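You operate a simulated robot arm through the tools that you are given. There is no shell and no other tool. Be economical: measure what you need, move in short steps, check, and stop when the job is done.

You run a simulated two-armed robot. Do the job below in one go: nothing can be reset, and whatever is moved stays where it is left.

## Task
On the counter top, fold the red check tea towel in half, so that its two long edges meet.

The check looks at the end state, three seconds after you hand in, the way a careful person would. Anything else that was tipped, shoved, dropped, spilled or broken makes it a failure. Flat cloth is picked up by pressing the open fingertips on it (5 to 10 N) and closing them slowly along it; thin cloth reads only 2 to 8 mm in the jaws.

## Robot
Two 6-joint arms with two-finger parallel grippers on one trunk, on a base that drives. Base frame: it is fixed to the floor where the robot stands at the start and does not move with it; the origin is under the middle of the robot, x ahead of it, y to its left, z up; the surface under the hand at the start is at about z = 0.9. Units: m, degrees, N and s.
The left shoulder is at the start at [0.28, 0.185, 1.08], the right one opposite. With the tool pointing down near the work surface each hand reaches from about 0.56 to 0.94 m from the robot's upright axis, wherever it stands, measured 20 degrees to its own side. Places, roughly: counter top [0.7, -0.5, 0.9]; red check tea towel [0.6, -0.1, 0.9]. Payload 1.57 kg a hand.
Tool frame (each hand has its own): the origin (TCP) lies between the finger pads and is the grasp point; the fingertips stand 0.03 m ahead of it; z points along the fingers, y is the line along which they close. Largest opening 0.08 m; finger width 0.017, thickness 0.012; the body of the gripper, 0.04 by 0.082 m, starts 0.08 m behind the TCP.
Orientation is that of the tool frame in the base frame, as a unit quaternion [x, y, z, w]. With the fingers straight down and closing along the base's y, the tool's x points along the base's -x, its y along +y and its z along -z.

## Interface
- The arms move only by the tool apply_moves. It takes "left_motion", "right_motion" or both (then of equal length, played together; a hand with none holds still); each is a list of rows, each an object (a shift or turn left out is 0, a gripper value left out holds the last) with "dp": the shift along the tool's x, y, z in m, a list of three; "rotation": the turn, a rotation vector about the tool's x, y, z in degrees, a list of three. In form: [{"dp": [x, y, z], "rotation": [wx, wy, wz]}, ...]. A call has 1 to 8 rows; each row is the pose to reach, as a shift and turn from the pose commanded when the call began, along the tool's axes at that moment. "left_grip" and "right_grip" are, for a hand that has rows, the opening, from 0 (shut) to 1 (fully open), set as the call begins (left out, the last holds). A row lasts 0.2 s, in which the tool goes at most 0.05 m and 8.6 degrees; a call with a longer step from one row to the next is refused whole, and so is a gripper value outside its range. Where a pose cannot be reached the arm comes as near as it can. A force on the tool above 40 N (or 10 N above the force at the start of the call, whichever is more), or a blocked arm, ends the call early, and 0.2 s more pass. Each finger travels about 0.153 m/s and halts on what it meets, pressing with about 40 N; the grip force reading is that of the motor and also rises with nothing between the fingers. The clock runs only during rows and for 0.2 s after the last one: add rows that repeat a pose to give the fingers time. The reply holds the time, the measured pose of the TCP, the force on the tool along the base axes, the opening and the grip force, in the units named above and with some noise, with the torque about the TCP (base axes, N m) and any sound that the robot's microphone picked up.
- Cameras (640 x 400 px; columns grow to the right, rows downward): "scene" is now at [0.2307, -0.0107, 1.511]; the picture's right is [-0.13, -0.99, 0.00], its down [-0.81, 0.11, -0.57] and it looks along [0.57, -0.08, -0.82] (base axes); focal length 274 px, centre (320, 200). "left" rides on the left gripper at [0.072, 0.007, -0.122] in its tool frame; the picture's right is [-0.09, 1.00, 0.00], its down [-0.84, -0.08, -0.54] and it looks along [-0.54, -0.05, 0.84] (tool axes); focal length 238 px, centre (320, 200). "right" rides on the right gripper at [0.072, -0.007, -0.122] in its tool frame; the picture's right is [0.09, 1.00, 0.00], its down [-0.84, 0.08, -0.54] and it looks along [-0.54, 0.05, 0.84] (tool axes); focal length 238 px, centre (320, 200). There is no depth. A picture from a camera that has moved, and an enlarged one, comes with that camera's place and axes in the base frame and with its lens.
- get_image(camera): a new picture of that camera. No time passes.
- raise_lower(by): slides the trunk up (or, below 0, down) by that many m; the arms and the scene camera ride with it, the base frame stays. It gives what a move gives, with no picture.
- steer(legs): drives the robot by 1 to 6 legs, each [ahead, turn to the left] in m and degrees, along the robot's own axes; the way and the turn of a leg run together, so that a leg with both is an arc; at most 1.5 m and 180 degrees a leg. The arms and the cameras ride along, it lands a little off, and it stops where it bumps. It gives what a move gives.
- aim_head(pan, tilt): turns the head with the scene camera to pan (to the left, within 86 degrees either way) and tilt (down, from -29 to 69), counted from straight ahead of the robot. It gives what a move gives.
- close_up(camera, box): a new picture of the part [left, top, right, bottom] of that camera's present view, enlarged. No time passes.
- job_done(): hands the job in; it is judged then, once.

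Work in short steps. Places have to be worked out from the pictures, the camera data and where the tool is seen: move nearer, look again, correct. Check each grasp and each placing, and mend what went wrong. You have 120 turns and 100 pictures in all, those below and enlarged ones among them. Open the grippers and draw the arms clear of the work before you hand the job in, unless the task says otherwise; then end with one line.

The tools are called after "Emit:" as a command line: name --argument value ..., lists and objects as JSON in quotes. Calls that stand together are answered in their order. apply_moves: Moves the arms, as the interface text tells. Its arguments: {"type":"object","properties":{"left_motion":{"type":"array","items":{"type":"object","properties":{"dp":{"type":"array","items":{"type":"number"}},"rotation":{"type":"array","items":{"type":"number"}}}}},"left_grip":{"type":"number"},"right_motion":{"type":"array","items":{"type":"object","properties":{"dp":{"type":"array","items":{"type":"number"}},"rotation":{"type":"array","items":{"type":"number"}}}}},"right_grip":{"type":"number"}},"required":[]} The other tools are called the same way: raise_lower (by) slides the trunk up or down; steer (legs) drives the base; aim_head (pan, tilt) turns the head that bears the scene camera; get_image (camera) takes a picture; close_up (camera, box) takes an enlarged picture of a part of a camera's view; job_done () hands the job in.

At the start:

```text
time_s: 0.0
left_tcp_pos: [0.5853, 0.1684, 1.1421]
left_tool_rot: [0.0, 1.0, 0.0, 0.001]
left_contact_force: [-0.6, -0.8, -0.2]
left_ft_torque: [0.04, 0.0, 0.01]
left_opening: 0.08
left_grasp_force: 0.0
right_tcp_pos: [0.5258, -0.3097, 1.2225]
right_tool_rot: [0.0, 1.0, 0.0, 0.0]
right_contact_force: [-0.3, -0.3, -1.0]
right_ft_torque: [-0.03, 0.02, -0.05]
right_opening: 0.0802
right_grasp_force: 0.0
trunk travel left (down, up): [-0.775, 0.215]
robot x, y, heading: [0.0021, -0.0005, 0.2]
head pan, tilt: [-7.7, 54.9]
```

scene: 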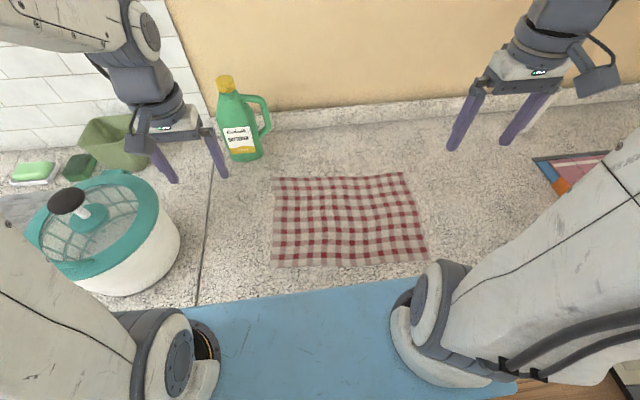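
right: 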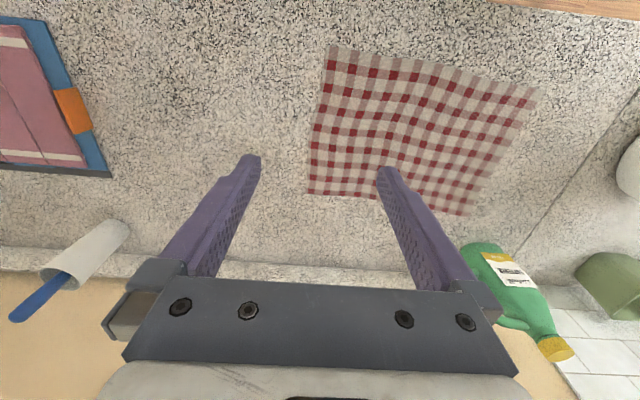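
left: 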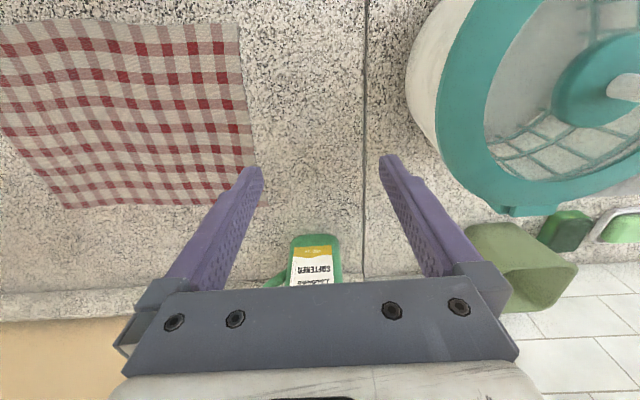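

The towel's corners work out at about (0.75,0.05), (0.72,-0.33), (0.45,-0.30) and (0.48,0.07). The long edges run along y, and the near one is too close to reach, so I'll raise the trunk a little, then back off and line up with the towel.

Emit:
raise_lower --by 0.1

Emit:
steer --legs '[[-0.08, 16], [-0.1, 0], [0, -21]]'

Emit:
aim_head --pan 0 --tilt 50

Emit:
get_image --camera "scene"

```text
time_s: 1.3
left_tcp_pos: [0.5846, 0.1683, 1.2426]
left_tool_rot: [0.0, 1.0, 0.0, 0.0]
left_contact_force: [-0.2, 0.4, 0.0]
left_ft_torque: [0.02, 0.0, -0.01]
left_opening: 0.0801
left_grasp_force: 0.1
right_tcp_pos: [0.5242, -0.3101, 1.3203]
right_tool_rot: [0.0, 1.0, 0.0, -0.001]
right_contact_force: [-0.8, -1.1, 0.5]
right_ft_torque: [-0.02, -0.01, -0.01]
right_opening: 0.0798
right_grasp_force: 0.2
trunk travel left (down, up): [-0.875, 0.115]
robot x, y, heading: [0.0015, 0.0017, -0.1]
head pan, tilt: [-7.7, 54.9]
```

```text
time_s: 4.5
left_tcp_pos: [0.4207, 0.0738, 1.2422]
left_tool_rot: [0.047, 0.999, -0.001, 0.001]
left_contact_force: [0.2, 0.2, 0.7]
left_ft_torque: [0.02, 0.02, 0.0]
left_opening: 0.0802
left_grasp_force: 0.1
right_tcp_pos: [0.3149, -0.3942, 1.3219]
right_tool_rot: [0.047, 0.999, 0.0, 0.0]
right_contact_force: [0.7, 0.2, -0.7]
right_ft_torque: [0.02, 0.02, 0.01]
right_opening: 0.08
right_grasp_force: 0.0
trunk travel left (down, up): [-0.875, 0.115]
robot x, y, heading: [-0.1788, -0.0385, -5.4]
head pan, tilt: [-7.7, 54.9]
```

```text
time_s: 5.2
left_tcp_pos: [0.4212, 0.0744, 1.2424]
left_tool_rot: [0.047, 0.999, 0.001, 0.0]
left_contact_force: [0.2, -0.3, -0.7]
left_ft_torque: [-0.05, -0.01, 0.0]
left_opening: 0.08
left_grasp_force: 0.1
right_tcp_pos: [0.3146, -0.3946, 1.3221]
right_tool_rot: [0.047, 0.999, 0.0, 0.001]
right_contact_force: [-0.5, 0.0, 0.0]
right_ft_torque: [-0.03, 0.02, 0.05]
right_opening: 0.0798
right_grasp_force: 0.1
trunk travel left (down, up): [-0.875, 0.115]
robot x, y, heading: [-0.1798, -0.034, -5.6]
head pan, tilt: [0.0, 50.0]
```

```text
96 pictures are left
camera scene: at [0.0572, -0.0616, 1.6174], right [-0.1, -1.0, 0.0], down [-0.76, 0.07, -0.64], along [0.64, -0.06, -0.77], focal length 274 px, centre (320, 200)
```

scene: 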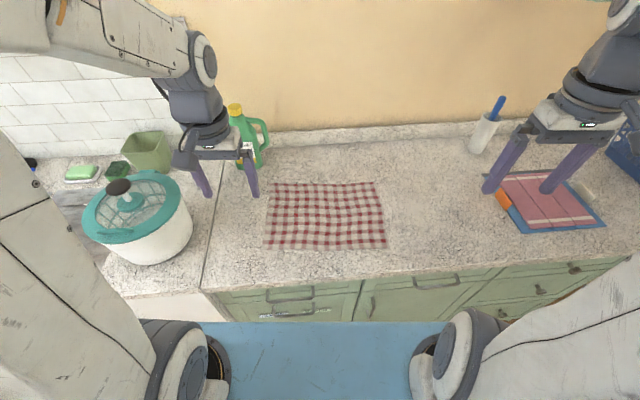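

I'll enlarge the towel to measure its corners.

Emit:
close_up --camera "scene" --box '[240, 160, 416, 270]'

```text
3.64 times, centred on (328, 215) of scene
camera zoom: at [0.0572, -0.0616, 1.6174], right [-0.1, -1.0, 0.0], down [-0.76, 0.07, -0.64], along [0.64, -0.06, -0.77], focal length 995 px, centre (291, 146)
```

zoom: 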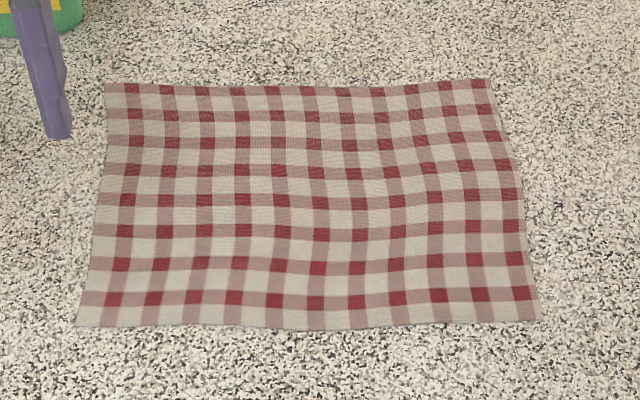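

The towel is nearly square to the robot, with its near edge about 0.65 m ahead, its far edge about 0.92 m and its sides at ±0.19 m. I'll go 4 cm forward for reach, then bring both hands to hover above the near corners.

Emit:
steer --legs '[[0.04, 0]]'

Emit:
apply_moves --left_motion '[{"dp": [-0.004, -0.003, 0.03]}, {"dp": [-0.008, -0.0065, 0.06]}, {"dp": [-0.012, -0.01, 0.09]}, {"dp": [-0.016, -0.013, 0.12]}, {"dp": [-0.02, -0.016, 0.15]}, {"dp": [-0.024, -0.02, 0.18]}, {"dp": [-0.028, -0.023, 0.21]}, {"dp": [-0.032, -0.026, 0.24]}]' --right_motion '[{"dp": [-0.012, 0.0175, 0.04]}, {"dp": [-0.024, 0.035, 0.08]}, {"dp": [-0.036, 0.0525, 0.12]}, {"dp": [-0.048, 0.07, 0.16]}, {"dp": [-0.06, 0.0875, 0.2]}, {"dp": [-0.072, 0.105, 0.24]}, {"dp": [-0.084, 0.1225, 0.28]}, {"dp": [-0.095, 0.14, 0.32]}]' --left_grip 0.35 --right_grip 0.35

Emit:
get_image --camera "left"

Emit:
get_image --camera "right"

Emit:
get_image --camera "scene"

```text
time_s: 6.1
left_tcp_pos: [0.4614, 0.0708, 1.2422]
left_tool_rot: [0.046, 0.999, 0.0, 0.0]
left_contact_force: [0.3, -0.2, 1.1]
left_ft_torque: [0.0, -0.03, 0.01]
left_opening: 0.0799
left_grasp_force: 0.0
right_tcp_pos: [0.3552, -0.4005, 1.3225]
right_tool_rot: [0.046, 0.999, 0.0, -0.001]
right_contact_force: [-1.2, -0.3, -0.2]
right_ft_torque: [0.03, -0.02, 0.02]
right_opening: 0.0798
right_grasp_force: 0.1
trunk travel left (down, up): [-0.875, 0.115]
robot x, y, heading: [-0.1404, -0.041, -5.7]
head pan, tilt: [0.0, 50.0]
```

```text
time_s: 7.9
left_tcp_pos: [0.4889, 0.0417, 1.0003]
left_tool_rot: [0.047, 0.999, 0.0, 0.0]
left_contact_force: [0.2, -0.3, -0.7]
left_ft_torque: [0.0, 0.0, 0.03]
left_opening: 0.028
left_grasp_force: 0.1
right_tcp_pos: [0.4631, -0.2706, 0.9994]
right_tool_rot: [0.048, 0.999, 0.0, 0.0]
right_contact_force: [-0.2, -0.2, 0.4]
right_ft_torque: [-0.01, 0.0, -0.01]
right_opening: 0.0281
right_grasp_force: 0.0
trunk travel left (down, up): [-0.875, 0.115]
robot x, y, heading: [-0.1394, -0.0437, -5.4]
head pan, tilt: [0.0, 50.0]
```

```text
94 pictures are left
camera left: at [0.4195, 0.0552, 1.1216], right [0.19, 0.98, 0.0], down [0.83, -0.16, 0.54], along [0.53, -0.1, -0.84], focal length 238 px, centre (320, 200)
```

left: 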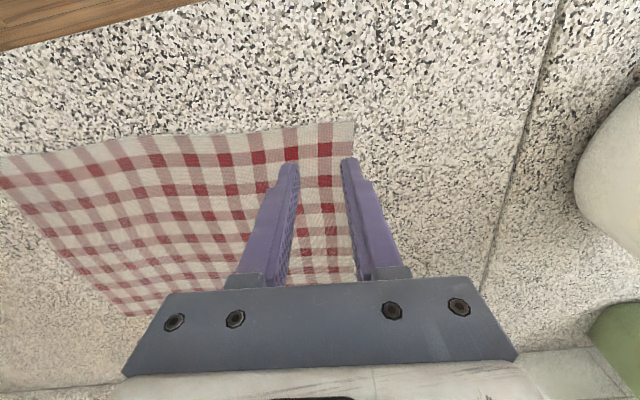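

```text
93 pictures are left
camera right: at [0.3901, -0.2696, 1.1201], right [0.0, 1.0, 0.0], down [0.84, 0.0, 0.54], along [0.54, 0.0, -0.84], focal length 238 px, centre (320, 200)
```

right: 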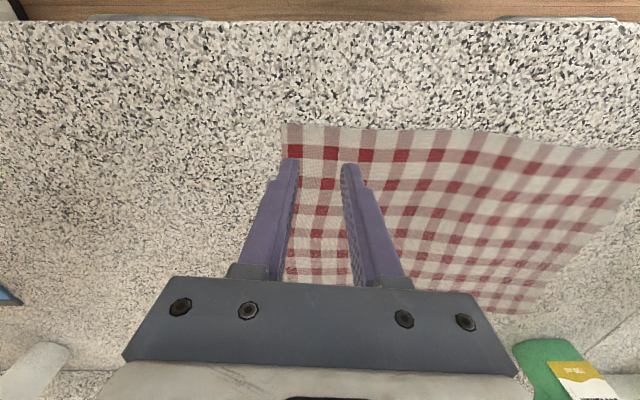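

```text
92 pictures are left
camera scene: at [0.0969, -0.0655, 1.6175], right [-0.1, -1.0, 0.0], down [-0.76, 0.07, -0.64], along [0.64, -0.06, -0.77], focal length 274 px, centre (320, 200)
```

scene: 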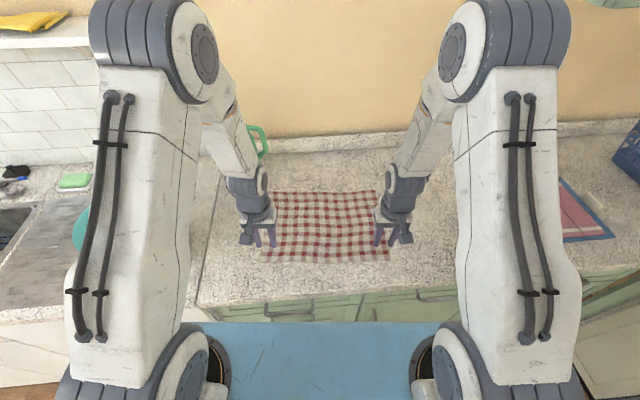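

The corners seen from the wrist cameras match, at (0.482,0.076) and (0.449,-0.303), and both hands hover about 12 mm inside the near edge and 3 cm in from the sides. Next I go down to just above the cloth.

Emit:
apply_moves --left_motion '[{"dp": [0, 0, 0.03]}, {"dp": [0, 0, 0.058]}, {"dp": [0, 0, 0.063]}]' --right_motion '[{"dp": [0, 0, 0.03]}, {"dp": [0, 0, 0.058]}, {"dp": [0, 0, 0.063]}]'

```text
time_s: 8.7
left_tcp_pos: [0.4909, 0.042, 0.9379]
left_tool_rot: [0.048, 0.999, 0.001, 0.0]
left_contact_force: [0.7, -0.5, 0.0]
left_ft_torque: [0.0, 0.03, 0.01]
left_opening: 0.0281
left_grasp_force: 0.1
right_tcp_pos: [0.4614, -0.2675, 0.9388]
right_tool_rot: [0.047, 0.999, 0.0, 0.0]
right_contact_force: [-0.7, -0.7, -0.3]
right_ft_torque: [0.03, 0.04, -0.01]
right_opening: 0.0279
right_grasp_force: 0.0
trunk travel left (down, up): [-0.875, 0.115]
robot x, y, heading: [-0.1378, -0.0387, -5.7]
head pan, tilt: [0.0, 50.0]
```

There's no contact yet, so I'll go down in millimetre steps until the force shows.

Emit:
apply_moves --left_motion '[{"dp": [0, 0, 0.002]}, {"dp": [0, 0, 0.004]}, {"dp": [0, 0, 0.006]}]' --right_motion '[{"dp": [0, 0, 0.002]}, {"dp": [0, 0, 0.004]}, {"dp": [0, 0, 0.006]}]'

```text
time_s: 9.5
left_tcp_pos: [0.491, 0.0421, 0.9328]
left_tool_rot: [0.048, 0.999, 0.0, 0.0]
left_contact_force: [-0.3, -0.4, 0.6]
left_ft_torque: [-0.02, -0.02, 0.02]
left_opening: 0.0278
left_grasp_force: 0.0
right_tcp_pos: [0.4623, -0.2692, 0.9327]
right_tool_rot: [0.047, 0.999, 0.0, 0.0]
right_contact_force: [0.4, -0.5, -0.1]
right_ft_torque: [0.0, 0.01, -0.01]
right_opening: 0.0279
right_grasp_force: 0.1
trunk travel left (down, up): [-0.875, 0.115]
robot x, y, heading: [-0.1401, -0.041, -5.6]
head pan, tilt: [0.0, 50.0]
```

Still nothing on the force readings at z 0.933, so I go on down.

Emit:
apply_moves --left_motion '[{"dp": [0, 0, 0.001]}, {"dp": [0, 0, 0.002]}, {"dp": [0, 0, 0.003]}]' --right_motion '[{"dp": [0, 0, 0.001]}, {"dp": [0, 0, 0.002]}, {"dp": [0, 0, 0.003]}]'

```text
time_s: 10.3
left_tcp_pos: [0.49, 0.0433, 0.9312]
left_tool_rot: [0.046, 0.999, 0.001, 0.001]
left_contact_force: [1.3, -1.5, 6.5]
left_ft_torque: [-0.03, -0.03, -0.02]
left_opening: 0.0279
left_grasp_force: 0.0
right_tcp_pos: [0.4619, -0.2677, 0.9307]
right_tool_rot: [0.047, 0.999, 0.0, 0.001]
right_contact_force: [-2.9, -2.6, 34.2]
right_ft_torque: [0.03, 0.21, 0.03]
right_opening: 0.0278
right_grasp_force: 0.0
trunk travel left (down, up): [-0.875, 0.115]
robot x, y, heading: [-0.1366, -0.0441, -5.4]
head pan, tilt: [0.0, 50.0]
```

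The left hand presses at 6.5 N, but the right is at 34 N, too hard. I'll ease the right one up about 1 mm.

Emit:
apply_moves --right_motion '[{"dp": [0, 0, -0.0008]}, {"dp": [0, 0, -0.0008]}]'

```text
time_s: 10.9
left_tcp_pos: [0.49, 0.0418, 0.9318]
left_tool_rot: [0.047, 0.999, 0.0, 0.001]
left_contact_force: [0.0, -1.0, 23.5]
left_ft_torque: [0.09, 0.05, 0.01]
left_opening: 0.0281
left_grasp_force: 0.0
right_tcp_pos: [0.4625, -0.2679, 0.9316]
right_tool_rot: [0.047, 0.999, -0.001, 0.002]
right_contact_force: [2.3, -3.6, 25.2]
right_ft_torque: [-0.1, 0.02, 0.0]
right_opening: 0.028
right_grasp_force: 0.0
trunk travel left (down, up): [-0.875, 0.115]
robot x, y, heading: [-0.1331, -0.0391, -5.4]
head pan, tilt: [0.0, 50.0]
```

Forces are still settling, with 23 and 25 N now. I'll lift both by a bit under a millimetre.

Emit:
apply_moves --left_motion '[{"dp": [0, 0, -0.0008]}, {"dp": [0, 0, -0.0008]}, {"dp": [0, 0, -0.0008]}]' --right_motion '[{"dp": [0, 0, -0.0008]}, {"dp": [0, 0, -0.0008]}, {"dp": [0, 0, -0.0008]}]'

```text
time_s: 11.7
left_tcp_pos: [0.4901, 0.0406, 0.9299]
left_tool_rot: [0.047, 0.999, 0.0, 0.002]
left_contact_force: [1.7, -1.9, 23.9]
left_ft_torque: [0.05, -0.01, -0.03]
left_opening: 0.0276
left_grasp_force: 0.1
right_tcp_pos: [0.4617, -0.2682, 0.9316]
right_tool_rot: [0.047, 0.999, -0.001, -0.002]
right_contact_force: [0.8, 0.4, 5.7]
right_ft_torque: [0.01, -0.02, -0.01]
right_opening: 0.0281
right_grasp_force: 0.0
trunk travel left (down, up): [-0.875, 0.115]
robot x, y, heading: [-0.1403, -0.0406, -5.9]
head pan, tilt: [0.0, 50.0]
```

The right is good at 5.7 N and the left is still at 24 N, so I lift the left by another 0.7 mm.

Emit:
apply_moves --left_motion '[{"dp": [0, 0, -0.0007]}, {"dp": [0, 0, -0.0007]}, {"dp": [0, 0, -0.0007]}]'

```text
time_s: 12.5
left_tcp_pos: [0.4899, 0.0421, 0.9317]
left_tool_rot: [0.047, 0.999, -0.001, 0.0]
left_contact_force: [2.3, -1.9, 16.0]
left_ft_torque: [0.01, -0.03, -0.05]
left_opening: 0.028
left_grasp_force: 0.2
right_tcp_pos: [0.4617, -0.2676, 0.9301]
right_tool_rot: [0.047, 0.999, 0.0, 0.0]
right_contact_force: [-1.3, 0.4, 2.7]
right_ft_torque: [0.02, 0.02, -0.04]
right_opening: 0.0279
right_grasp_force: 0.0
trunk travel left (down, up): [-0.875, 0.115]
robot x, y, heading: [-0.1369, -0.0417, -5.6]
head pan, tilt: [0.0, 50.0]
```

I trim both, left up 0.4 mm and right down 0.3 mm, and begin closing slowly.

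Emit:
apply_moves --left_motion '[{"dp": [0, 0, -0.0004]}, {"dp": [0, 0, -0.0004]}]' --right_motion '[{"dp": [0, 0, 0.0003]}, {"dp": [0, 0, 0.0003]}]'

Emit:
apply_moves --left_motion '[{"dp": [0, 0, 0]}]' --right_motion '[{"dp": [0, 0, 0]}]' --left_grip 0.28 --right_grip 0.28

Emit:
close_up --camera "left" --box '[220, 90, 420, 215]'

```text
time_s: 13.1
left_tcp_pos: [0.4887, 0.0418, 0.9311]
left_tool_rot: [0.047, 0.999, -0.001, -0.001]
left_contact_force: [0.5, -1.2, 1.7]
left_ft_torque: [0.0, 0.02, -0.03]
left_opening: 0.0282
left_grasp_force: 0.1
right_tcp_pos: [0.4601, -0.2682, 0.9316]
right_tool_rot: [0.047, 0.999, 0.001, 0.0]
right_contact_force: [-1.1, -0.8, 9.0]
right_ft_torque: [0.01, 0.05, 0.0]
right_opening: 0.0277
right_grasp_force: 0.1
trunk travel left (down, up): [-0.875, 0.115]
robot x, y, heading: [-0.1401, -0.0429, -5.2]
head pan, tilt: [0.0, 50.0]
```

```text
time_s: 13.5
left_tcp_pos: [0.4899, 0.0417, 0.9319]
left_tool_rot: [0.046, 0.999, -0.001, -0.001]
left_contact_force: [-0.9, -0.6, 0.6]
left_ft_torque: [-0.03, 0.0, -0.02]
left_opening: 0.0217
left_grasp_force: 0.1
right_tcp_pos: [0.4636, -0.2688, 0.9325]
right_tool_rot: [0.047, 0.999, 0.0, 0.001]
right_contact_force: [1.3, -0.3, 9.8]
right_ft_torque: [0.01, 0.04, -0.02]
right_opening: 0.021
right_grasp_force: 0.1
trunk travel left (down, up): [-0.875, 0.115]
robot x, y, heading: [-0.1391, -0.0424, -5.4]
head pan, tilt: [0.0, 50.0]
```

```text
3.20 times, centred on (320, 152) of left
camera zoom: at [0.4194, 0.0553, 1.0528], right [0.19, 0.98, 0.0], down [0.83, -0.16, 0.54], along [0.53, -0.1, -0.84], focal length 763 px, centre (320, 352)
```

zoom: 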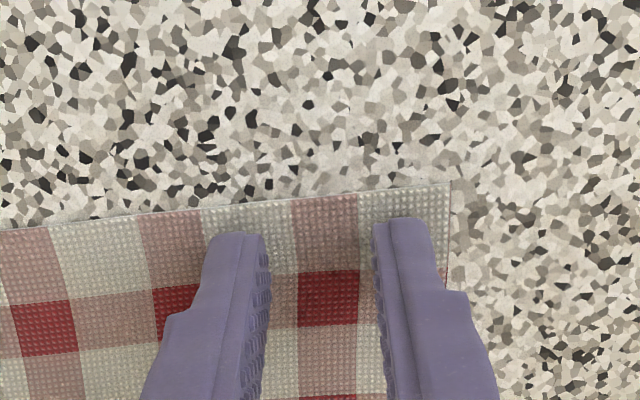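

The left hand has lost pressure, so I reopen it a little, press it 0.4 mm down again and check.

Emit:
apply_moves --left_motion '[{"dp": [0, 0, 0]}, {"dp": [0, 0, 0.0004]}, {"dp": [0, 0, 0.0004]}]' --left_grip 0.36

```text
time_s: 14.3
left_tcp_pos: [0.4902, 0.0426, 0.9313]
left_tool_rot: [0.047, 0.999, 0.0, 0.0]
left_contact_force: [-0.2, 0.7, 1.9]
left_ft_torque: [0.01, -0.01, 0.0]
left_opening: 0.0284
left_grasp_force: 0.1
right_tcp_pos: [0.4608, -0.2682, 0.9316]
right_tool_rot: [0.047, 0.999, 0.001, 0.0]
right_contact_force: [1.6, 1.2, 9.5]
right_ft_torque: [0.02, 0.0, 0.02]
right_opening: 0.0211
right_grasp_force: 0.1
trunk travel left (down, up): [-0.875, 0.115]
robot x, y, heading: [-0.1396, -0.0425, -5.5]
head pan, tilt: [0.0, 50.0]
```

The left needs slightly more, so another 0.4 mm.

Emit:
apply_moves --left_motion '[{"dp": [0, 0, 0.0004]}, {"dp": [0, 0, 0.0004]}]'

```text
time_s: 14.9
left_tcp_pos: [0.4893, 0.042, 0.9328]
left_tool_rot: [0.047, 0.999, 0.0, 0.0]
left_contact_force: [0.4, -0.7, 0.1]
left_ft_torque: [-0.01, -0.02, 0.03]
left_opening: 0.0288
left_grasp_force: 0.1
right_tcp_pos: [0.4621, -0.2688, 0.9317]
right_tool_rot: [0.047, 0.999, 0.0, 0.0]
right_contact_force: [2.0, -0.6, 11.2]
right_ft_torque: [-0.01, -0.02, -0.01]
right_opening: 0.0212
right_grasp_force: 0.0
trunk travel left (down, up): [-0.875, 0.115]
robot x, y, heading: [-0.1369, -0.0447, -5.7]
head pan, tilt: [0.0, 50.0]
```

Still light on the left, so another 0.5 mm.

Emit:
apply_moves --left_motion '[{"dp": [0, 0, 0.0005]}, {"dp": [0, 0, 0.0005]}, {"dp": [0, 0, 0.0005]}]'

```text
time_s: 15.7
left_tcp_pos: [0.4906, 0.042, 0.9322]
left_tool_rot: [0.047, 0.999, 0.0, 0.0]
left_contact_force: [-1.0, -0.5, 5.5]
left_ft_torque: [-0.02, 0.01, 0.02]
left_opening: 0.0285
left_grasp_force: 0.0
right_tcp_pos: [0.462, -0.2694, 0.9317]
right_tool_rot: [0.047, 0.999, -0.001, 0.0]
right_contact_force: [1.4, -0.5, 9.0]
right_ft_torque: [0.02, -0.02, 0.01]
right_opening: 0.0215
right_grasp_force: 0.1
trunk travel left (down, up): [-0.875, 0.115]
robot x, y, heading: [-0.1417, -0.0402, -5.5]
head pan, tilt: [0.0, 50.0]
```

Now 5.5 N on the left and 9 N on the right; I close both slowly and watch.

Emit:
apply_moves --left_motion '[{"dp": [0, 0, 0.0003]}]' --right_motion '[{"dp": [0, 0, 0]}]' --left_grip 0.28 --right_grip 0.2

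Emit:
apply_moves --left_motion '[{"dp": [0, 0, 0]}]' --right_motion '[{"dp": [0, 0, 0]}]' --left_grip 0.21 --right_grip 0.14

Emit:
close_up --camera "left" --box '[220, 90, 420, 215]'

Emit:
close_up --camera "right" --box '[220, 90, 420, 215]'

```text
time_s: 16.1
left_tcp_pos: [0.4898, 0.0422, 0.9321]
left_tool_rot: [0.047, 0.999, 0.0, 0.001]
left_contact_force: [-0.6, -1.5, 12.7]
left_ft_torque: [0.05, 0.09, 0.0]
left_opening: 0.0213
left_grasp_force: 0.2
right_tcp_pos: [0.4604, -0.2687, 0.9319]
right_tool_rot: [0.047, 0.999, 0.0, 0.0]
right_contact_force: [0.8, 0.0, 7.7]
right_ft_torque: [0.04, 0.02, -0.02]
right_opening: 0.0151
right_grasp_force: 0.0
trunk travel left (down, up): [-0.875, 0.115]
robot x, y, heading: [-0.1399, -0.0399, -5.4]
head pan, tilt: [0.0, 50.0]
```

```text
time_s: 16.5
left_tcp_pos: [0.491, 0.0414, 0.9308]
left_tool_rot: [0.047, 0.999, 0.0, 0.001]
left_contact_force: [0.0, -0.4, 15.3]
left_ft_torque: [0.02, 0.06, 0.0]
left_opening: 0.0153
left_grasp_force: 0.0
right_tcp_pos: [0.4616, -0.2675, 0.9312]
right_tool_rot: [0.048, 0.999, 0.001, 0.0]
right_contact_force: [0.0, 0.5, 7.1]
right_ft_torque: [0.03, 0.04, -0.01]
right_opening: 0.0106
right_grasp_force: 0.0
trunk travel left (down, up): [-0.875, 0.115]
robot x, y, heading: [-0.1375, -0.0439, -5.8]
head pan, tilt: [0.0, 50.0]
```

```text
3.20 times, centred on (320, 152) of left
camera zoom: at [0.4193, 0.0553, 1.0521], right [0.19, 0.98, 0.0], down [0.83, -0.16, 0.54], along [0.53, -0.1, -0.84], focal length 763 px, centre (320, 352)
```

zoom: 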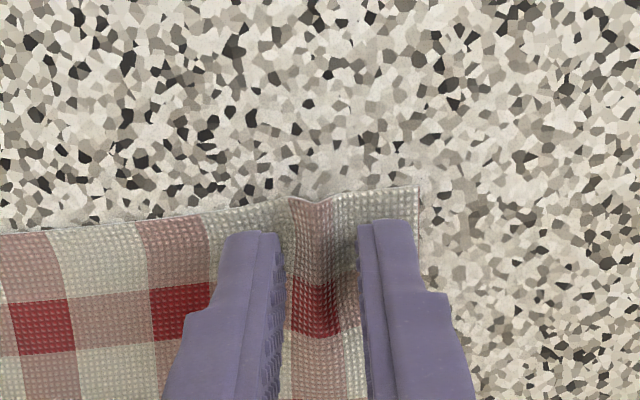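

```text
3.20 times, centred on (320, 152) of right
camera zoom: at [0.3886, -0.2676, 1.0519], right [0.0, 1.0, 0.0], down [0.84, 0.0, 0.54], along [0.54, 0.0, -0.84], focal length 763 px, centre (320, 352)
```

zoom: 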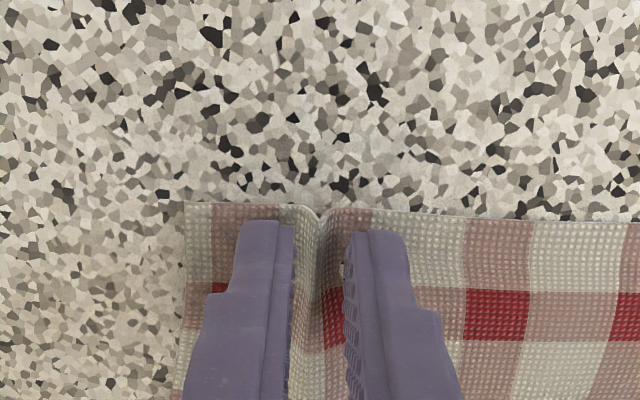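

Ridges are forming nicely between the fingers on both sides. I go on closing to shut.

Emit:
apply_moves --left_motion '[{"dp": [0, 0, 0]}]' --right_motion '[{"dp": [0, 0, 0]}]' --left_grip 0.12 --right_grip 0.07

Emit:
apply_moves --left_motion '[{"dp": [0, 0, 0]}]' --right_motion '[{"dp": [0, 0, 0]}]' --left_grip 0.05 --right_grip 0.02

Emit:
apply_moves --left_motion '[{"dp": [0, 0, 0]}, {"dp": [0, 0, 0]}]' --right_motion '[{"dp": [0, 0, 0]}, {"dp": [0, 0, 0]}]' --left_grip 0 --right_grip 0

Emit:
close_up --camera "left" --box '[220, 90, 420, 215]'

Emit:
close_up --camera "right" --box '[220, 90, 420, 215]'

```text
time_s: 16.9
left_tcp_pos: [0.4879, 0.0408, 0.9313]
left_tool_rot: [0.048, 0.999, 0.0, 0.001]
left_contact_force: [0.1, -2.0, 17.3]
left_ft_torque: [-0.01, 0.03, -0.02]
left_opening: 0.0086
left_grasp_force: 0.0
right_tcp_pos: [0.4611, -0.268, 0.9321]
right_tool_rot: [0.047, 0.999, -0.001, 0.0]
right_contact_force: [-0.6, 1.3, 4.4]
right_ft_torque: [0.07, 0.03, -0.01]
right_opening: 0.0063
right_grasp_force: 0.4
trunk travel left (down, up): [-0.875, 0.115]
robot x, y, heading: [-0.1421, -0.042, -5.6]
head pan, tilt: [0.0, 50.0]
```

```text
time_s: 17.3
left_tcp_pos: [0.4896, 0.0418, 0.9318]
left_tool_rot: [0.047, 0.999, -0.001, 0.001]
left_contact_force: [-1.0, -3.6, 20.2]
left_ft_torque: [-0.09, 0.07, 0.0]
left_opening: 0.0048
left_grasp_force: 0.4
right_tcp_pos: [0.4623, -0.2695, 0.9323]
right_tool_rot: [0.047, 0.999, 0.001, 0.0]
right_contact_force: [0.7, 3.6, 3.8]
right_ft_torque: [0.14, 0.01, 0.01]
right_opening: 0.0023
right_grasp_force: 7.9
trunk travel left (down, up): [-0.875, 0.115]
robot x, y, heading: [-0.1356, -0.0412, -5.7]
head pan, tilt: [0.0, 50.0]
```

```text
time_s: 17.9
left_tcp_pos: [0.4893, 0.0421, 0.932]
left_tool_rot: [0.046, 0.999, 0.0, 0.001]
left_contact_force: [0.2, -4.6, 22.3]
left_ft_torque: [-0.13, 0.03, 0.0]
left_opening: 0.002
left_grasp_force: 23.5
right_tcp_pos: [0.4613, -0.2685, 0.9313]
right_tool_rot: [0.047, 0.999, 0.0, 0.0]
right_contact_force: [0.7, 4.6, 3.3]
right_ft_torque: [0.18, -0.02, 0.0]
right_opening: 0.0022
right_grasp_force: 23.3
trunk travel left (down, up): [-0.875, 0.115]
robot x, y, heading: [-0.14, -0.039, -5.7]
head pan, tilt: [0.0, 50.0]
```

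```text
3.20 times, centred on (320, 152) of left
camera zoom: at [0.4192, 0.0552, 1.052], right [0.19, 0.98, 0.0], down [0.83, -0.16, 0.54], along [0.53, -0.1, -0.84], focal length 763 px, centre (320, 352)
```

zoom: 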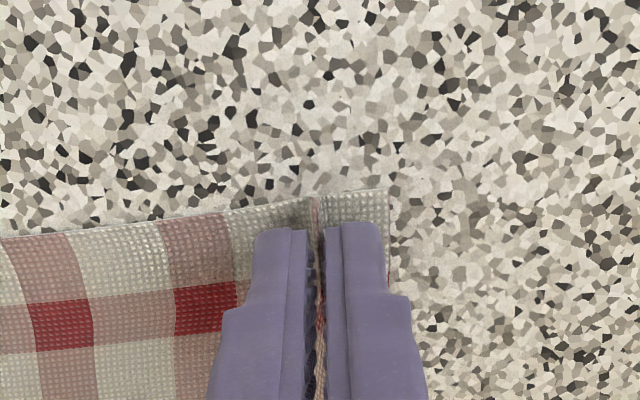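

```text
3.20 times, centred on (320, 152) of right
camera zoom: at [0.3888, -0.2676, 1.0519], right [0.0, 1.0, 0.0], down [0.84, 0.0, 0.54], along [0.54, 0.0, -0.84], focal length 763 px, centre (320, 352)
```

zoom: 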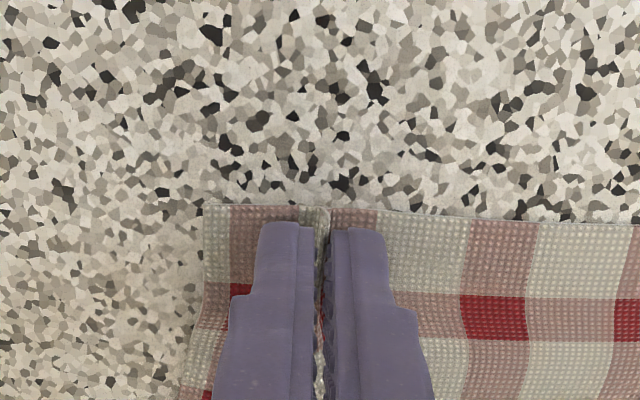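

Both grips hold cloth (2 mm, 23 N). I'll swing the near edge up along an arc, tilting the fingers forward as I go so the edge rolls over instead of curling back; this is the first half of the arc.

Emit:
apply_moves --left_motion '[{"dp": [0.0005, 0.0004, -0.0223], "rotation": [0, -5.6, 0]}, {"dp": [-0.0035, 0.0008, -0.0434], "rotation": [0, -11.25, 0]}, {"dp": [-0.012, 0.0012, -0.0626], "rotation": [0, -16.9, 0]}, {"dp": [-0.0245, 0.0017, -0.079], "rotation": [0, -22.5, 0]}, {"dp": [-0.0406, 0.0021, -0.0921], "rotation": [0, -28.1, 0]}, {"dp": [-0.0592, 0.0025, -0.1011], "rotation": [0, -33.75, 0]}, {"dp": [-0.08, 0.003, -0.106], "rotation": [0, -39.4, 0]}, {"dp": [-0.1018, 0.0034, -0.1062], "rotation": [0, -45, 0]}]' --right_motion '[{"dp": [0.0005, 0.0007, -0.0223], "rotation": [0, -5.6, 0]}, {"dp": [-0.0035, 0.0014, -0.0434], "rotation": [0, -11.25, 0]}, {"dp": [-0.012, 0.0021, -0.0626], "rotation": [0, -16.9, 0]}, {"dp": [-0.0245, 0.0028, -0.079], "rotation": [0, -22.5, 0]}, {"dp": [-0.0406, 0.0035, -0.0921], "rotation": [0, -28.1, 0]}, {"dp": [-0.0592, 0.0042, -0.1011], "rotation": [0, -33.75, 0]}, {"dp": [-0.08, 0.005, -0.106], "rotation": [0, -39.4, 0]}, {"dp": [-0.1018, 0.0057, -0.1062], "rotation": [0, -45, 0]}]'

Emit:
get_image --camera "scene"

Emit:
get_image --camera "left"

```text
time_s: 19.7
left_tcp_pos: [0.5935, 0.0356, 1.0385]
left_tool_rot: [0.043, 0.922, -0.018, 0.383]
left_contact_force: [-0.2, -2.8, 0.7]
left_ft_torque: [-0.04, -0.01, -0.02]
left_opening: 0.0019
left_grasp_force: 23.9
right_tcp_pos: [0.5672, -0.273, 1.0381]
right_tool_rot: [0.043, 0.923, -0.018, 0.383]
right_contact_force: [0.4, 2.0, 0.0]
right_ft_torque: [0.05, 0.0, 0.01]
right_opening: 0.0021
right_grasp_force: 23.4
trunk travel left (down, up): [-0.875, 0.115]
robot x, y, heading: [-0.1404, -0.0445, -5.5]
head pan, tilt: [0.0, 50.0]
```

```text
86 pictures are left
camera scene: at [0.0969, -0.0655, 1.6174], right [-0.1, -1.0, 0.0], down [-0.76, 0.07, -0.64], along [0.64, -0.06, -0.77], focal length 274 px, centre (320, 200)
```

scene: 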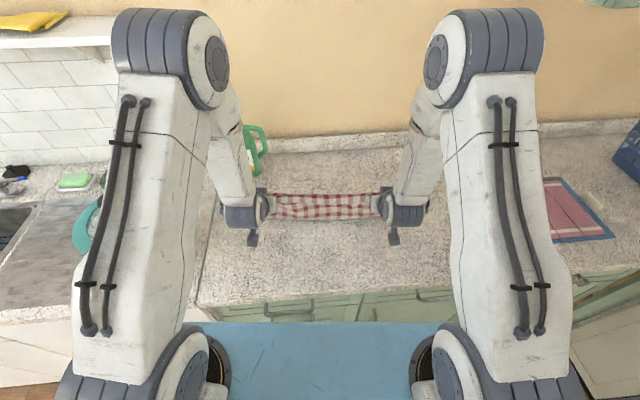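

```text
85 pictures are left
camera left: at [0.4575, 0.0543, 1.0723], right [0.16, 0.99, 0.06], down [0.2, -0.1, 0.98], along [0.97, -0.14, -0.21], focal length 238 px, centre (320, 200)
```

left: 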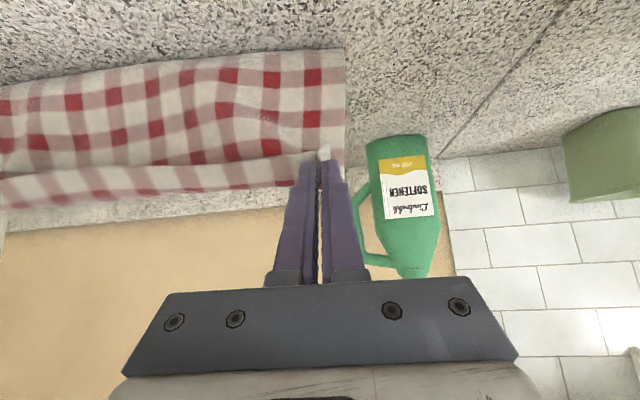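

The cloth lifts cleanly, the two hands are level and the bottle is well clear. Now the second half of the arc, with the tilt held, stopping the tips about 2 cm above the cloth.

Emit:
apply_moves --left_motion '[{"dp": [-0.0154, 0.0005, 0.0185]}, {"dp": [-0.0271, 0.001, 0.0395]}, {"dp": [-0.0346, 0.0014, 0.062]}, {"dp": [-0.0377, 0.0019, 0.0853]}, {"dp": [-0.0362, 0.0024, 0.1085]}, {"dp": [-0.0301, 0.0028, 0.1305]}, {"dp": [-0.0198, 0.0033, 0.1507]}]' --right_motion '[{"dp": [-0.0154, 0.0008, 0.0185]}, {"dp": [-0.0271, 0.0016, 0.0395]}, {"dp": [-0.0346, 0.0024, 0.062]}, {"dp": [-0.0377, 0.0032, 0.0853]}, {"dp": [-0.0362, 0.004, 0.1085]}, {"dp": [-0.0301, 0.0048, 0.1305]}, {"dp": [-0.0198, 0.0057, 0.1507]}]'

Emit:
get_image --camera "scene"

Emit:
get_image --camera "left"

Emit:
get_image --camera "right"

```text
time_s: 21.3
left_tcp_pos: [0.7095, 0.0288, 0.9451]
left_tool_rot: [0.043, 0.923, -0.017, 0.383]
left_contact_force: [-0.2, -1.6, -0.4]
left_ft_torque: [-0.01, 0.01, -0.05]
left_opening: 0.002
left_grasp_force: 23.7
right_tcp_pos: [0.6831, -0.279, 0.9427]
right_tool_rot: [0.044, 0.923, -0.018, 0.383]
right_contact_force: [0.7, 1.4, -0.3]
right_ft_torque: [0.02, 0.04, 0.05]
right_opening: 0.0021
right_grasp_force: 23.8
trunk travel left (down, up): [-0.875, 0.115]
robot x, y, heading: [-0.1391, -0.0391, -5.4]
head pan, tilt: [0.0, 50.0]
```

```text
84 pictures are left
camera scene: at [0.097, -0.0655, 1.6175], right [-0.1, -1.0, 0.0], down [-0.76, 0.07, -0.64], along [0.64, -0.06, -0.77], focal length 274 px, centre (320, 200)
```

scene: 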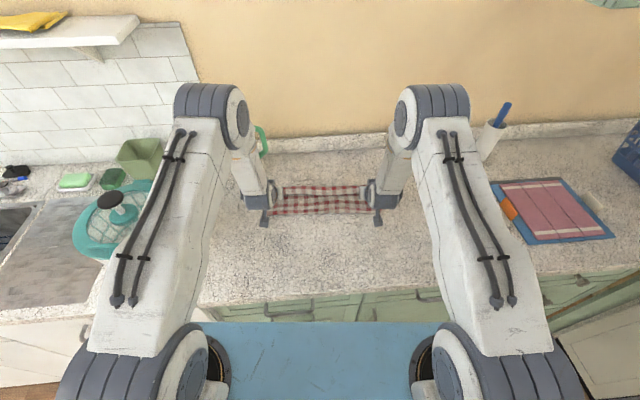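

```text
83 pictures are left
camera left: at [0.5748, 0.0472, 0.9789], right [0.16, 0.99, 0.07], down [0.2, -0.1, 0.97], along [0.97, -0.14, -0.21], focal length 238 px, centre (320, 200)
```

left: 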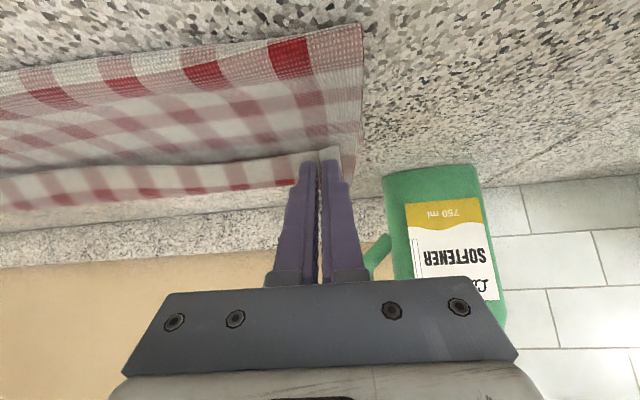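

```text
82 pictures are left
camera right: at [0.5459, -0.2716, 0.9779], right [0.03, 1.0, -0.07], down [0.21, 0.06, 0.97], along [0.98, -0.04, -0.21], focal length 238 px, centre (320, 200)
```

right: 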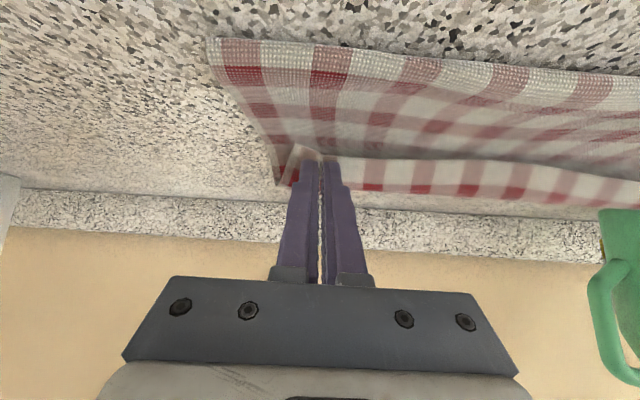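

The edge hangs near the far edge. I lower to about 6 mm, open gently and look.

Emit:
apply_moves --left_motion '[{"dp": [0.002, 0, 0.004]}, {"dp": [0.0045, 0, 0.0085]}, {"dp": [0.007, 0, 0.0127]}, {"dp": [0.007, 0, 0.0127]}]' --right_motion '[{"dp": [0.002, 0, 0.004]}, {"dp": [0.0045, 0, 0.0085]}, {"dp": [0.007, 0, 0.0127]}, {"dp": [0.007, 0, 0.0127]}]'

Emit:
get_image --camera "left"

Emit:
apply_moves --left_motion '[{"dp": [0, 0, 0]}, {"dp": [0, 0, 0]}, {"dp": [0, 0, 0]}]' --right_motion '[{"dp": [0, 0, 0]}, {"dp": [0, 0, 0]}, {"dp": [0, 0, 0]}]' --left_grip 0.35 --right_grip 0.35

Emit:
get_image --camera "left"

Emit:
get_image --camera "right"

```text
time_s: 22.3
left_tcp_pos: [0.7162, 0.0264, 0.9313]
left_tool_rot: [0.043, 0.922, -0.018, 0.384]
left_contact_force: [-0.8, -1.9, 9.4]
left_ft_torque: [-0.04, -0.09, -0.03]
left_opening: 0.0021
left_grasp_force: 23.7
right_tcp_pos: [0.69, -0.2797, 0.9309]
right_tool_rot: [0.044, 0.922, -0.018, 0.383]
right_contact_force: [0.8, 0.8, 0.8]
right_ft_torque: [0.02, -0.03, 0.05]
right_opening: 0.0024
right_grasp_force: 23.8
trunk travel left (down, up): [-0.875, 0.115]
robot x, y, heading: [-0.1389, -0.0399, -5.6]
head pan, tilt: [0.0, 50.0]
```

```text
81 pictures are left
camera left: at [0.5809, 0.0464, 0.965], right [0.16, 0.99, 0.07], down [0.2, -0.1, 0.98], along [0.97, -0.14, -0.21], focal length 238 px, centre (320, 200)
```

left: 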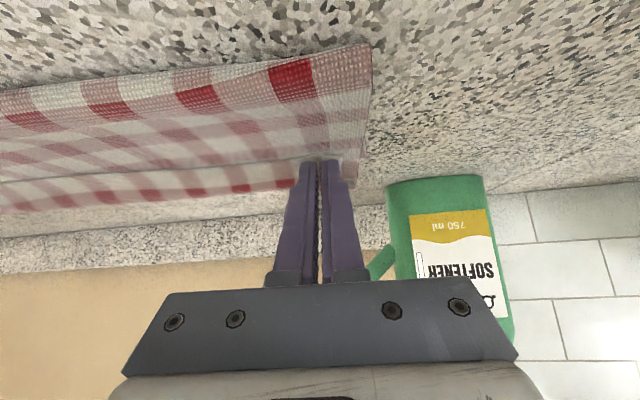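

```text
time_s: 23.1
left_tcp_pos: [0.7152, 0.0272, 0.9295]
left_tool_rot: [0.043, 0.923, -0.017, 0.383]
left_contact_force: [0.7, -0.6, 5.9]
left_ft_torque: [0.01, -0.13, -0.03]
left_opening: 0.0242
left_grasp_force: 0.0
right_tcp_pos: [0.6895, -0.2783, 0.9304]
right_tool_rot: [0.043, 0.923, -0.017, 0.382]
right_contact_force: [0.1, 0.3, 0.3]
right_ft_torque: [0.0, 0.0, 0.01]
right_opening: 0.0278
right_grasp_force: 0.0
trunk travel left (down, up): [-0.875, 0.115]
robot x, y, heading: [-0.1382, -0.042, -5.3]
head pan, tilt: [0.0, 50.0]
```

```text
80 pictures are left
camera left: at [0.5801, 0.0465, 0.9641], right [0.16, 0.99, 0.07], down [0.2, -0.1, 0.97], along [0.97, -0.14, -0.21], focal length 238 px, centre (320, 200)
```

left: 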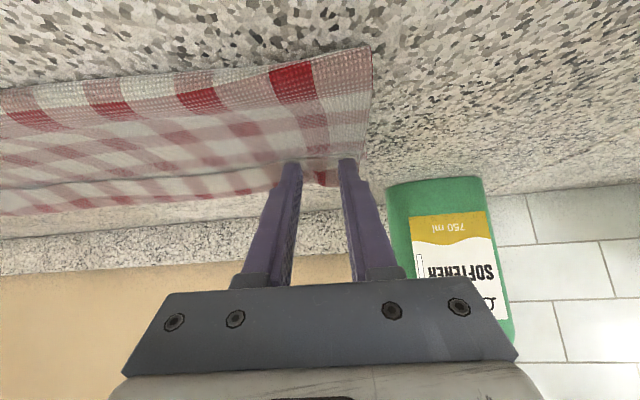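

```text
79 pictures are left
camera right: at [0.5518, -0.2717, 0.9647], right [0.03, 1.0, -0.07], down [0.21, 0.06, 0.97], along [0.98, -0.04, -0.21], focal length 238 px, centre (320, 200)
```

right: 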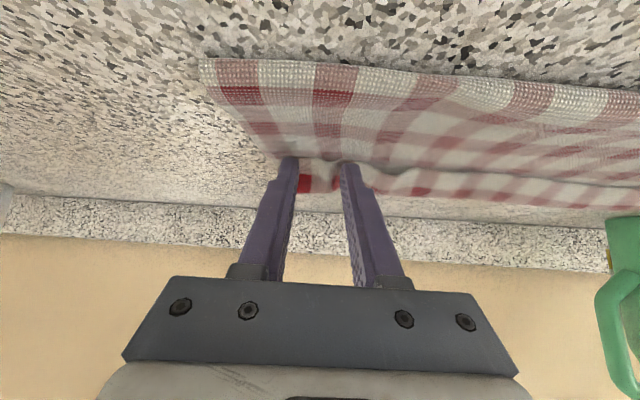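

Released. I draw both hands straight up, then further up and back, and look from above.

Emit:
apply_moves --left_motion '[{"dp": [-0.007, 0, -0.007]}, {"dp": [-0.021, 0, -0.021]}, {"dp": [-0.042, 0, -0.042]}, {"dp": [-0.064, 0, -0.064], "rotation": [0, 8, 0]}, {"dp": [-0.07, 0, -0.1], "rotation": [0, 16, 0]}, {"dp": [-0.07, 0, -0.14], "rotation": [0, 24, 0]}, {"dp": [-0.07, 0.02, -0.18], "rotation": [0, 32, 0]}, {"dp": [-0.07, 0.04, -0.22], "rotation": [0, 40, 0]}]' --right_motion '[{"dp": [-0.007, 0, -0.007]}, {"dp": [-0.021, 0, -0.021]}, {"dp": [-0.042, 0, -0.042]}, {"dp": [-0.064, 0, -0.064], "rotation": [0, 8, 0]}, {"dp": [-0.07, 0, -0.1], "rotation": [0, 16, 0]}, {"dp": [-0.07, 0, -0.14], "rotation": [0, 24, 0]}, {"dp": [-0.07, -0.02, -0.18], "rotation": [0, 32, 0]}, {"dp": [-0.07, -0.04, -0.22], "rotation": [0, 40, 0]}]'

Emit:
get_image --camera "scene"

Emit:
get_image --camera "left"

Emit:
get_image --camera "right"

```text
time_s: 24.9
left_tcp_pos: [0.6233, 0.0488, 1.0901]
left_tool_rot: [0.062, 0.988, 0.04, 0.136]
left_contact_force: [-1.5, -2.1, -0.8]
left_ft_torque: [0.18, -0.13, 0.07]
left_opening: 0.0281
left_grasp_force: 0.1
left hand out of reach, approached as far as the arm can: row 5, 6, 7, 8
right_tcp_pos: [0.5808, -0.3074, 1.1357]
right_tool_rot: [0.047, 0.998, -0.002, 0.044]
right_contact_force: [-0.9, 0.1, 0.1]
right_ft_torque: [-0.02, 0.01, 0.01]
right_opening: 0.0281
right_grasp_force: 0.1
right hand out of reach, approached as far as the arm can: row 5, 6
trunk travel left (down, up): [-0.875, 0.115]
robot x, y, heading: [-0.1369, -0.0424, -5.5]
head pan, tilt: [0.0, 50.0]
```

```text
78 pictures are left
camera scene: at [0.0972, -0.0652, 1.6174], right [-0.1, -1.0, 0.0], down [-0.76, 0.07, -0.64], along [0.64, -0.06, -0.77], focal length 274 px, centre (320, 200)
```

scene: 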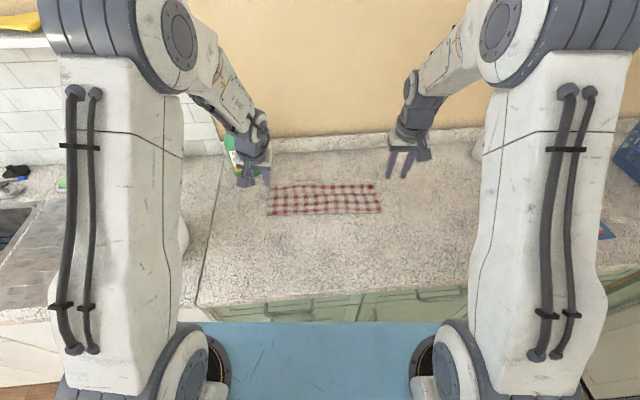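

```text
77 pictures are left
camera left: at [0.5238, 0.0571, 1.1887], right [0.2, 0.97, 0.12], down [0.64, -0.22, 0.73], along [0.74, -0.07, -0.67], focal length 238 px, centre (320, 200)
```

left: 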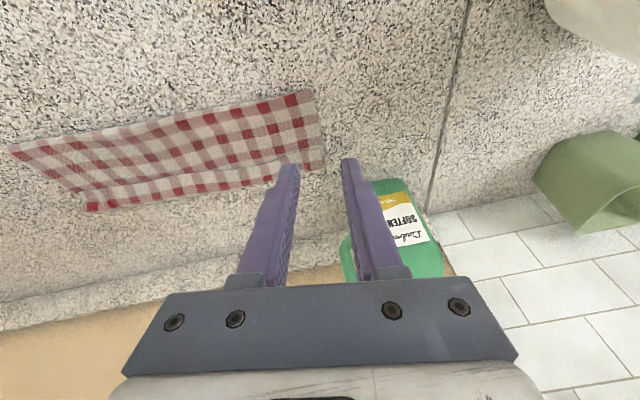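

```text
76 pictures are left
camera right: at [0.4983, -0.3054, 1.2491], right [0.0, 1.0, -0.01], down [0.79, 0.0, 0.61], along [0.61, -0.01, -0.79], focal length 238 px, centre (320, 200)
```

right: 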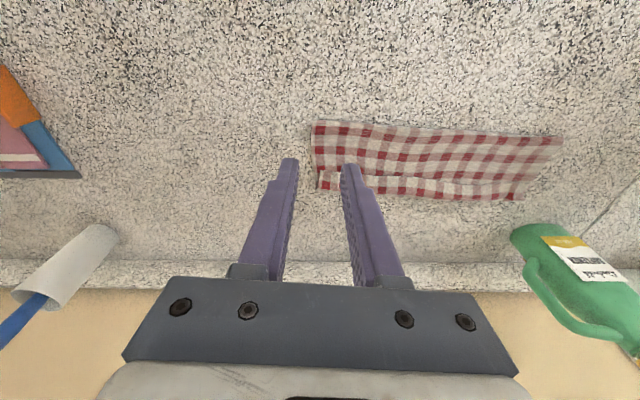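

Looks good so far. I'll enlarge the towel to check the edges.

Emit:
close_up --camera "scene" --box '[250, 165, 400, 225]'

Emit:
close_up --camera "left" --box '[0, 70, 340, 230]'

Emit:
close_up --camera "right" --box '[280, 100, 580, 220]'

```text
4.27 times, centred on (325, 195) of scene
camera zoom: at [0.0972, -0.0652, 1.6174], right [-0.1, -1.0, 0.0], down [-0.76, 0.07, -0.64], along [0.64, -0.06, -0.77], focal length 1167 px, centre (299, 221)
```

zoom: 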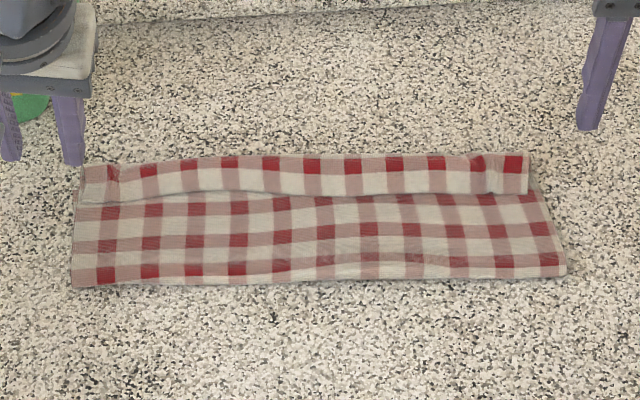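

```text
1.88 times, centred on (170, 150) of left
camera zoom: at [0.5238, 0.0571, 1.1887], right [0.2, 0.97, 0.12], down [0.64, -0.22, 0.73], along [0.74, -0.07, -0.67], focal length 449 px, centre (602, 294)
```

zoom: 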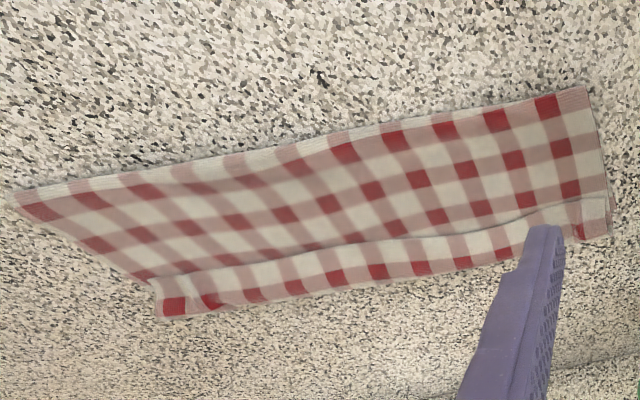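

```text
2.13 times, centred on (430, 160) of right
camera zoom: at [0.4983, -0.3054, 1.2491], right [0.0, 1.0, -0.01], down [0.79, 0.0, 0.61], along [0.61, -0.01, -0.79], focal length 508 px, centre (85, 285)
```

zoom: 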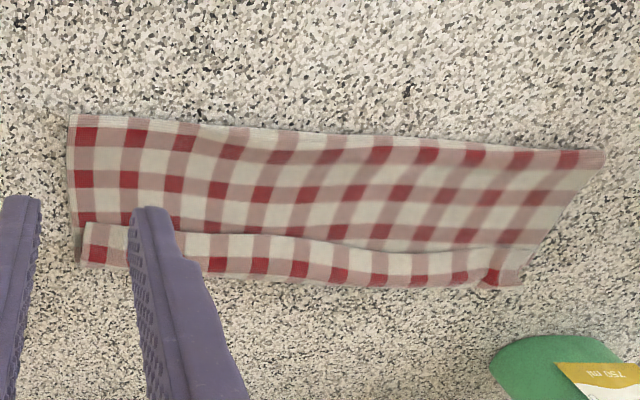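

The fold is in place, but a strip of about 2.5 cm along the upper edge has curled back on top. I also see the near crease at x≈0.645/0.62, and it should be at about 0.616/0.583. I first square up both hands, backing them off and removing the remaining tilt.

Emit:
apply_moves --left_motion '[{"dp": [0.02, 0, 0]}, {"dp": [0.04, 0, 0], "rotation": [0, 5, 0]}, {"dp": [0.06, 0, 0], "rotation": [0, 5, 0]}, {"dp": [0.06, 0, 0], "rotation": [0, 5, 0]}]' --right_motion '[{"dp": [0.02, 0, 0]}, {"dp": [0.04, 0, 0], "rotation": [0, 5, 0]}, {"dp": [0.06, 0, 0], "rotation": [0, 5, 0]}, {"dp": [0.06, 0, 0], "rotation": [0, 5, 0]}]' --left_grip 0 --right_grip 0

Emit:
get_image --camera "scene"

```text
time_s: 25.9
left_tcp_pos: [0.5615, 0.0513, 1.0741]
left_tool_rot: [0.039, 0.995, 0.031, 0.088]
left_contact_force: [-0.4, 0.2, -0.4]
left_ft_torque: [-0.02, -0.02, 0.01]
left_opening: 0.0003
left_grasp_force: 21.3
right_tcp_pos: [0.5222, -0.3033, 1.1345]
right_tool_rot: [0.047, 0.999, 0.0, -0.001]
right_contact_force: [-0.5, -0.2, 0.3]
right_ft_torque: [-0.01, 0.01, 0.01]
right_opening: 0.0002
right_grasp_force: 21.0
trunk travel left (down, up): [-0.875, 0.115]
robot x, y, heading: [-0.1374, -0.0408, -5.5]
head pan, tilt: [0.0, 50.0]
```

```text
72 pictures are left
camera scene: at [0.0968, -0.0655, 1.6175], right [-0.1, -1.0, 0.0], down [-0.76, 0.07, -0.64], along [0.64, -0.06, -0.77], focal length 274 px, centre (320, 200)
```

scene: 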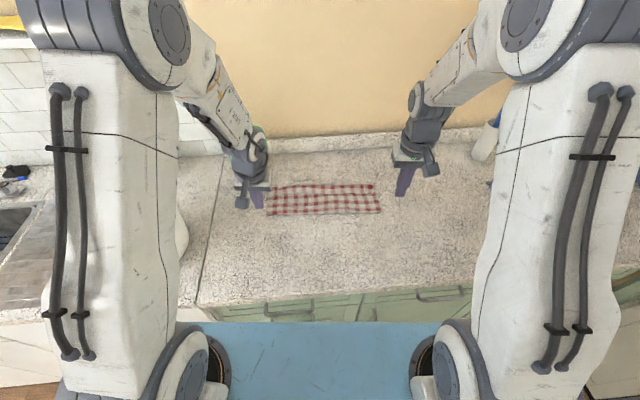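

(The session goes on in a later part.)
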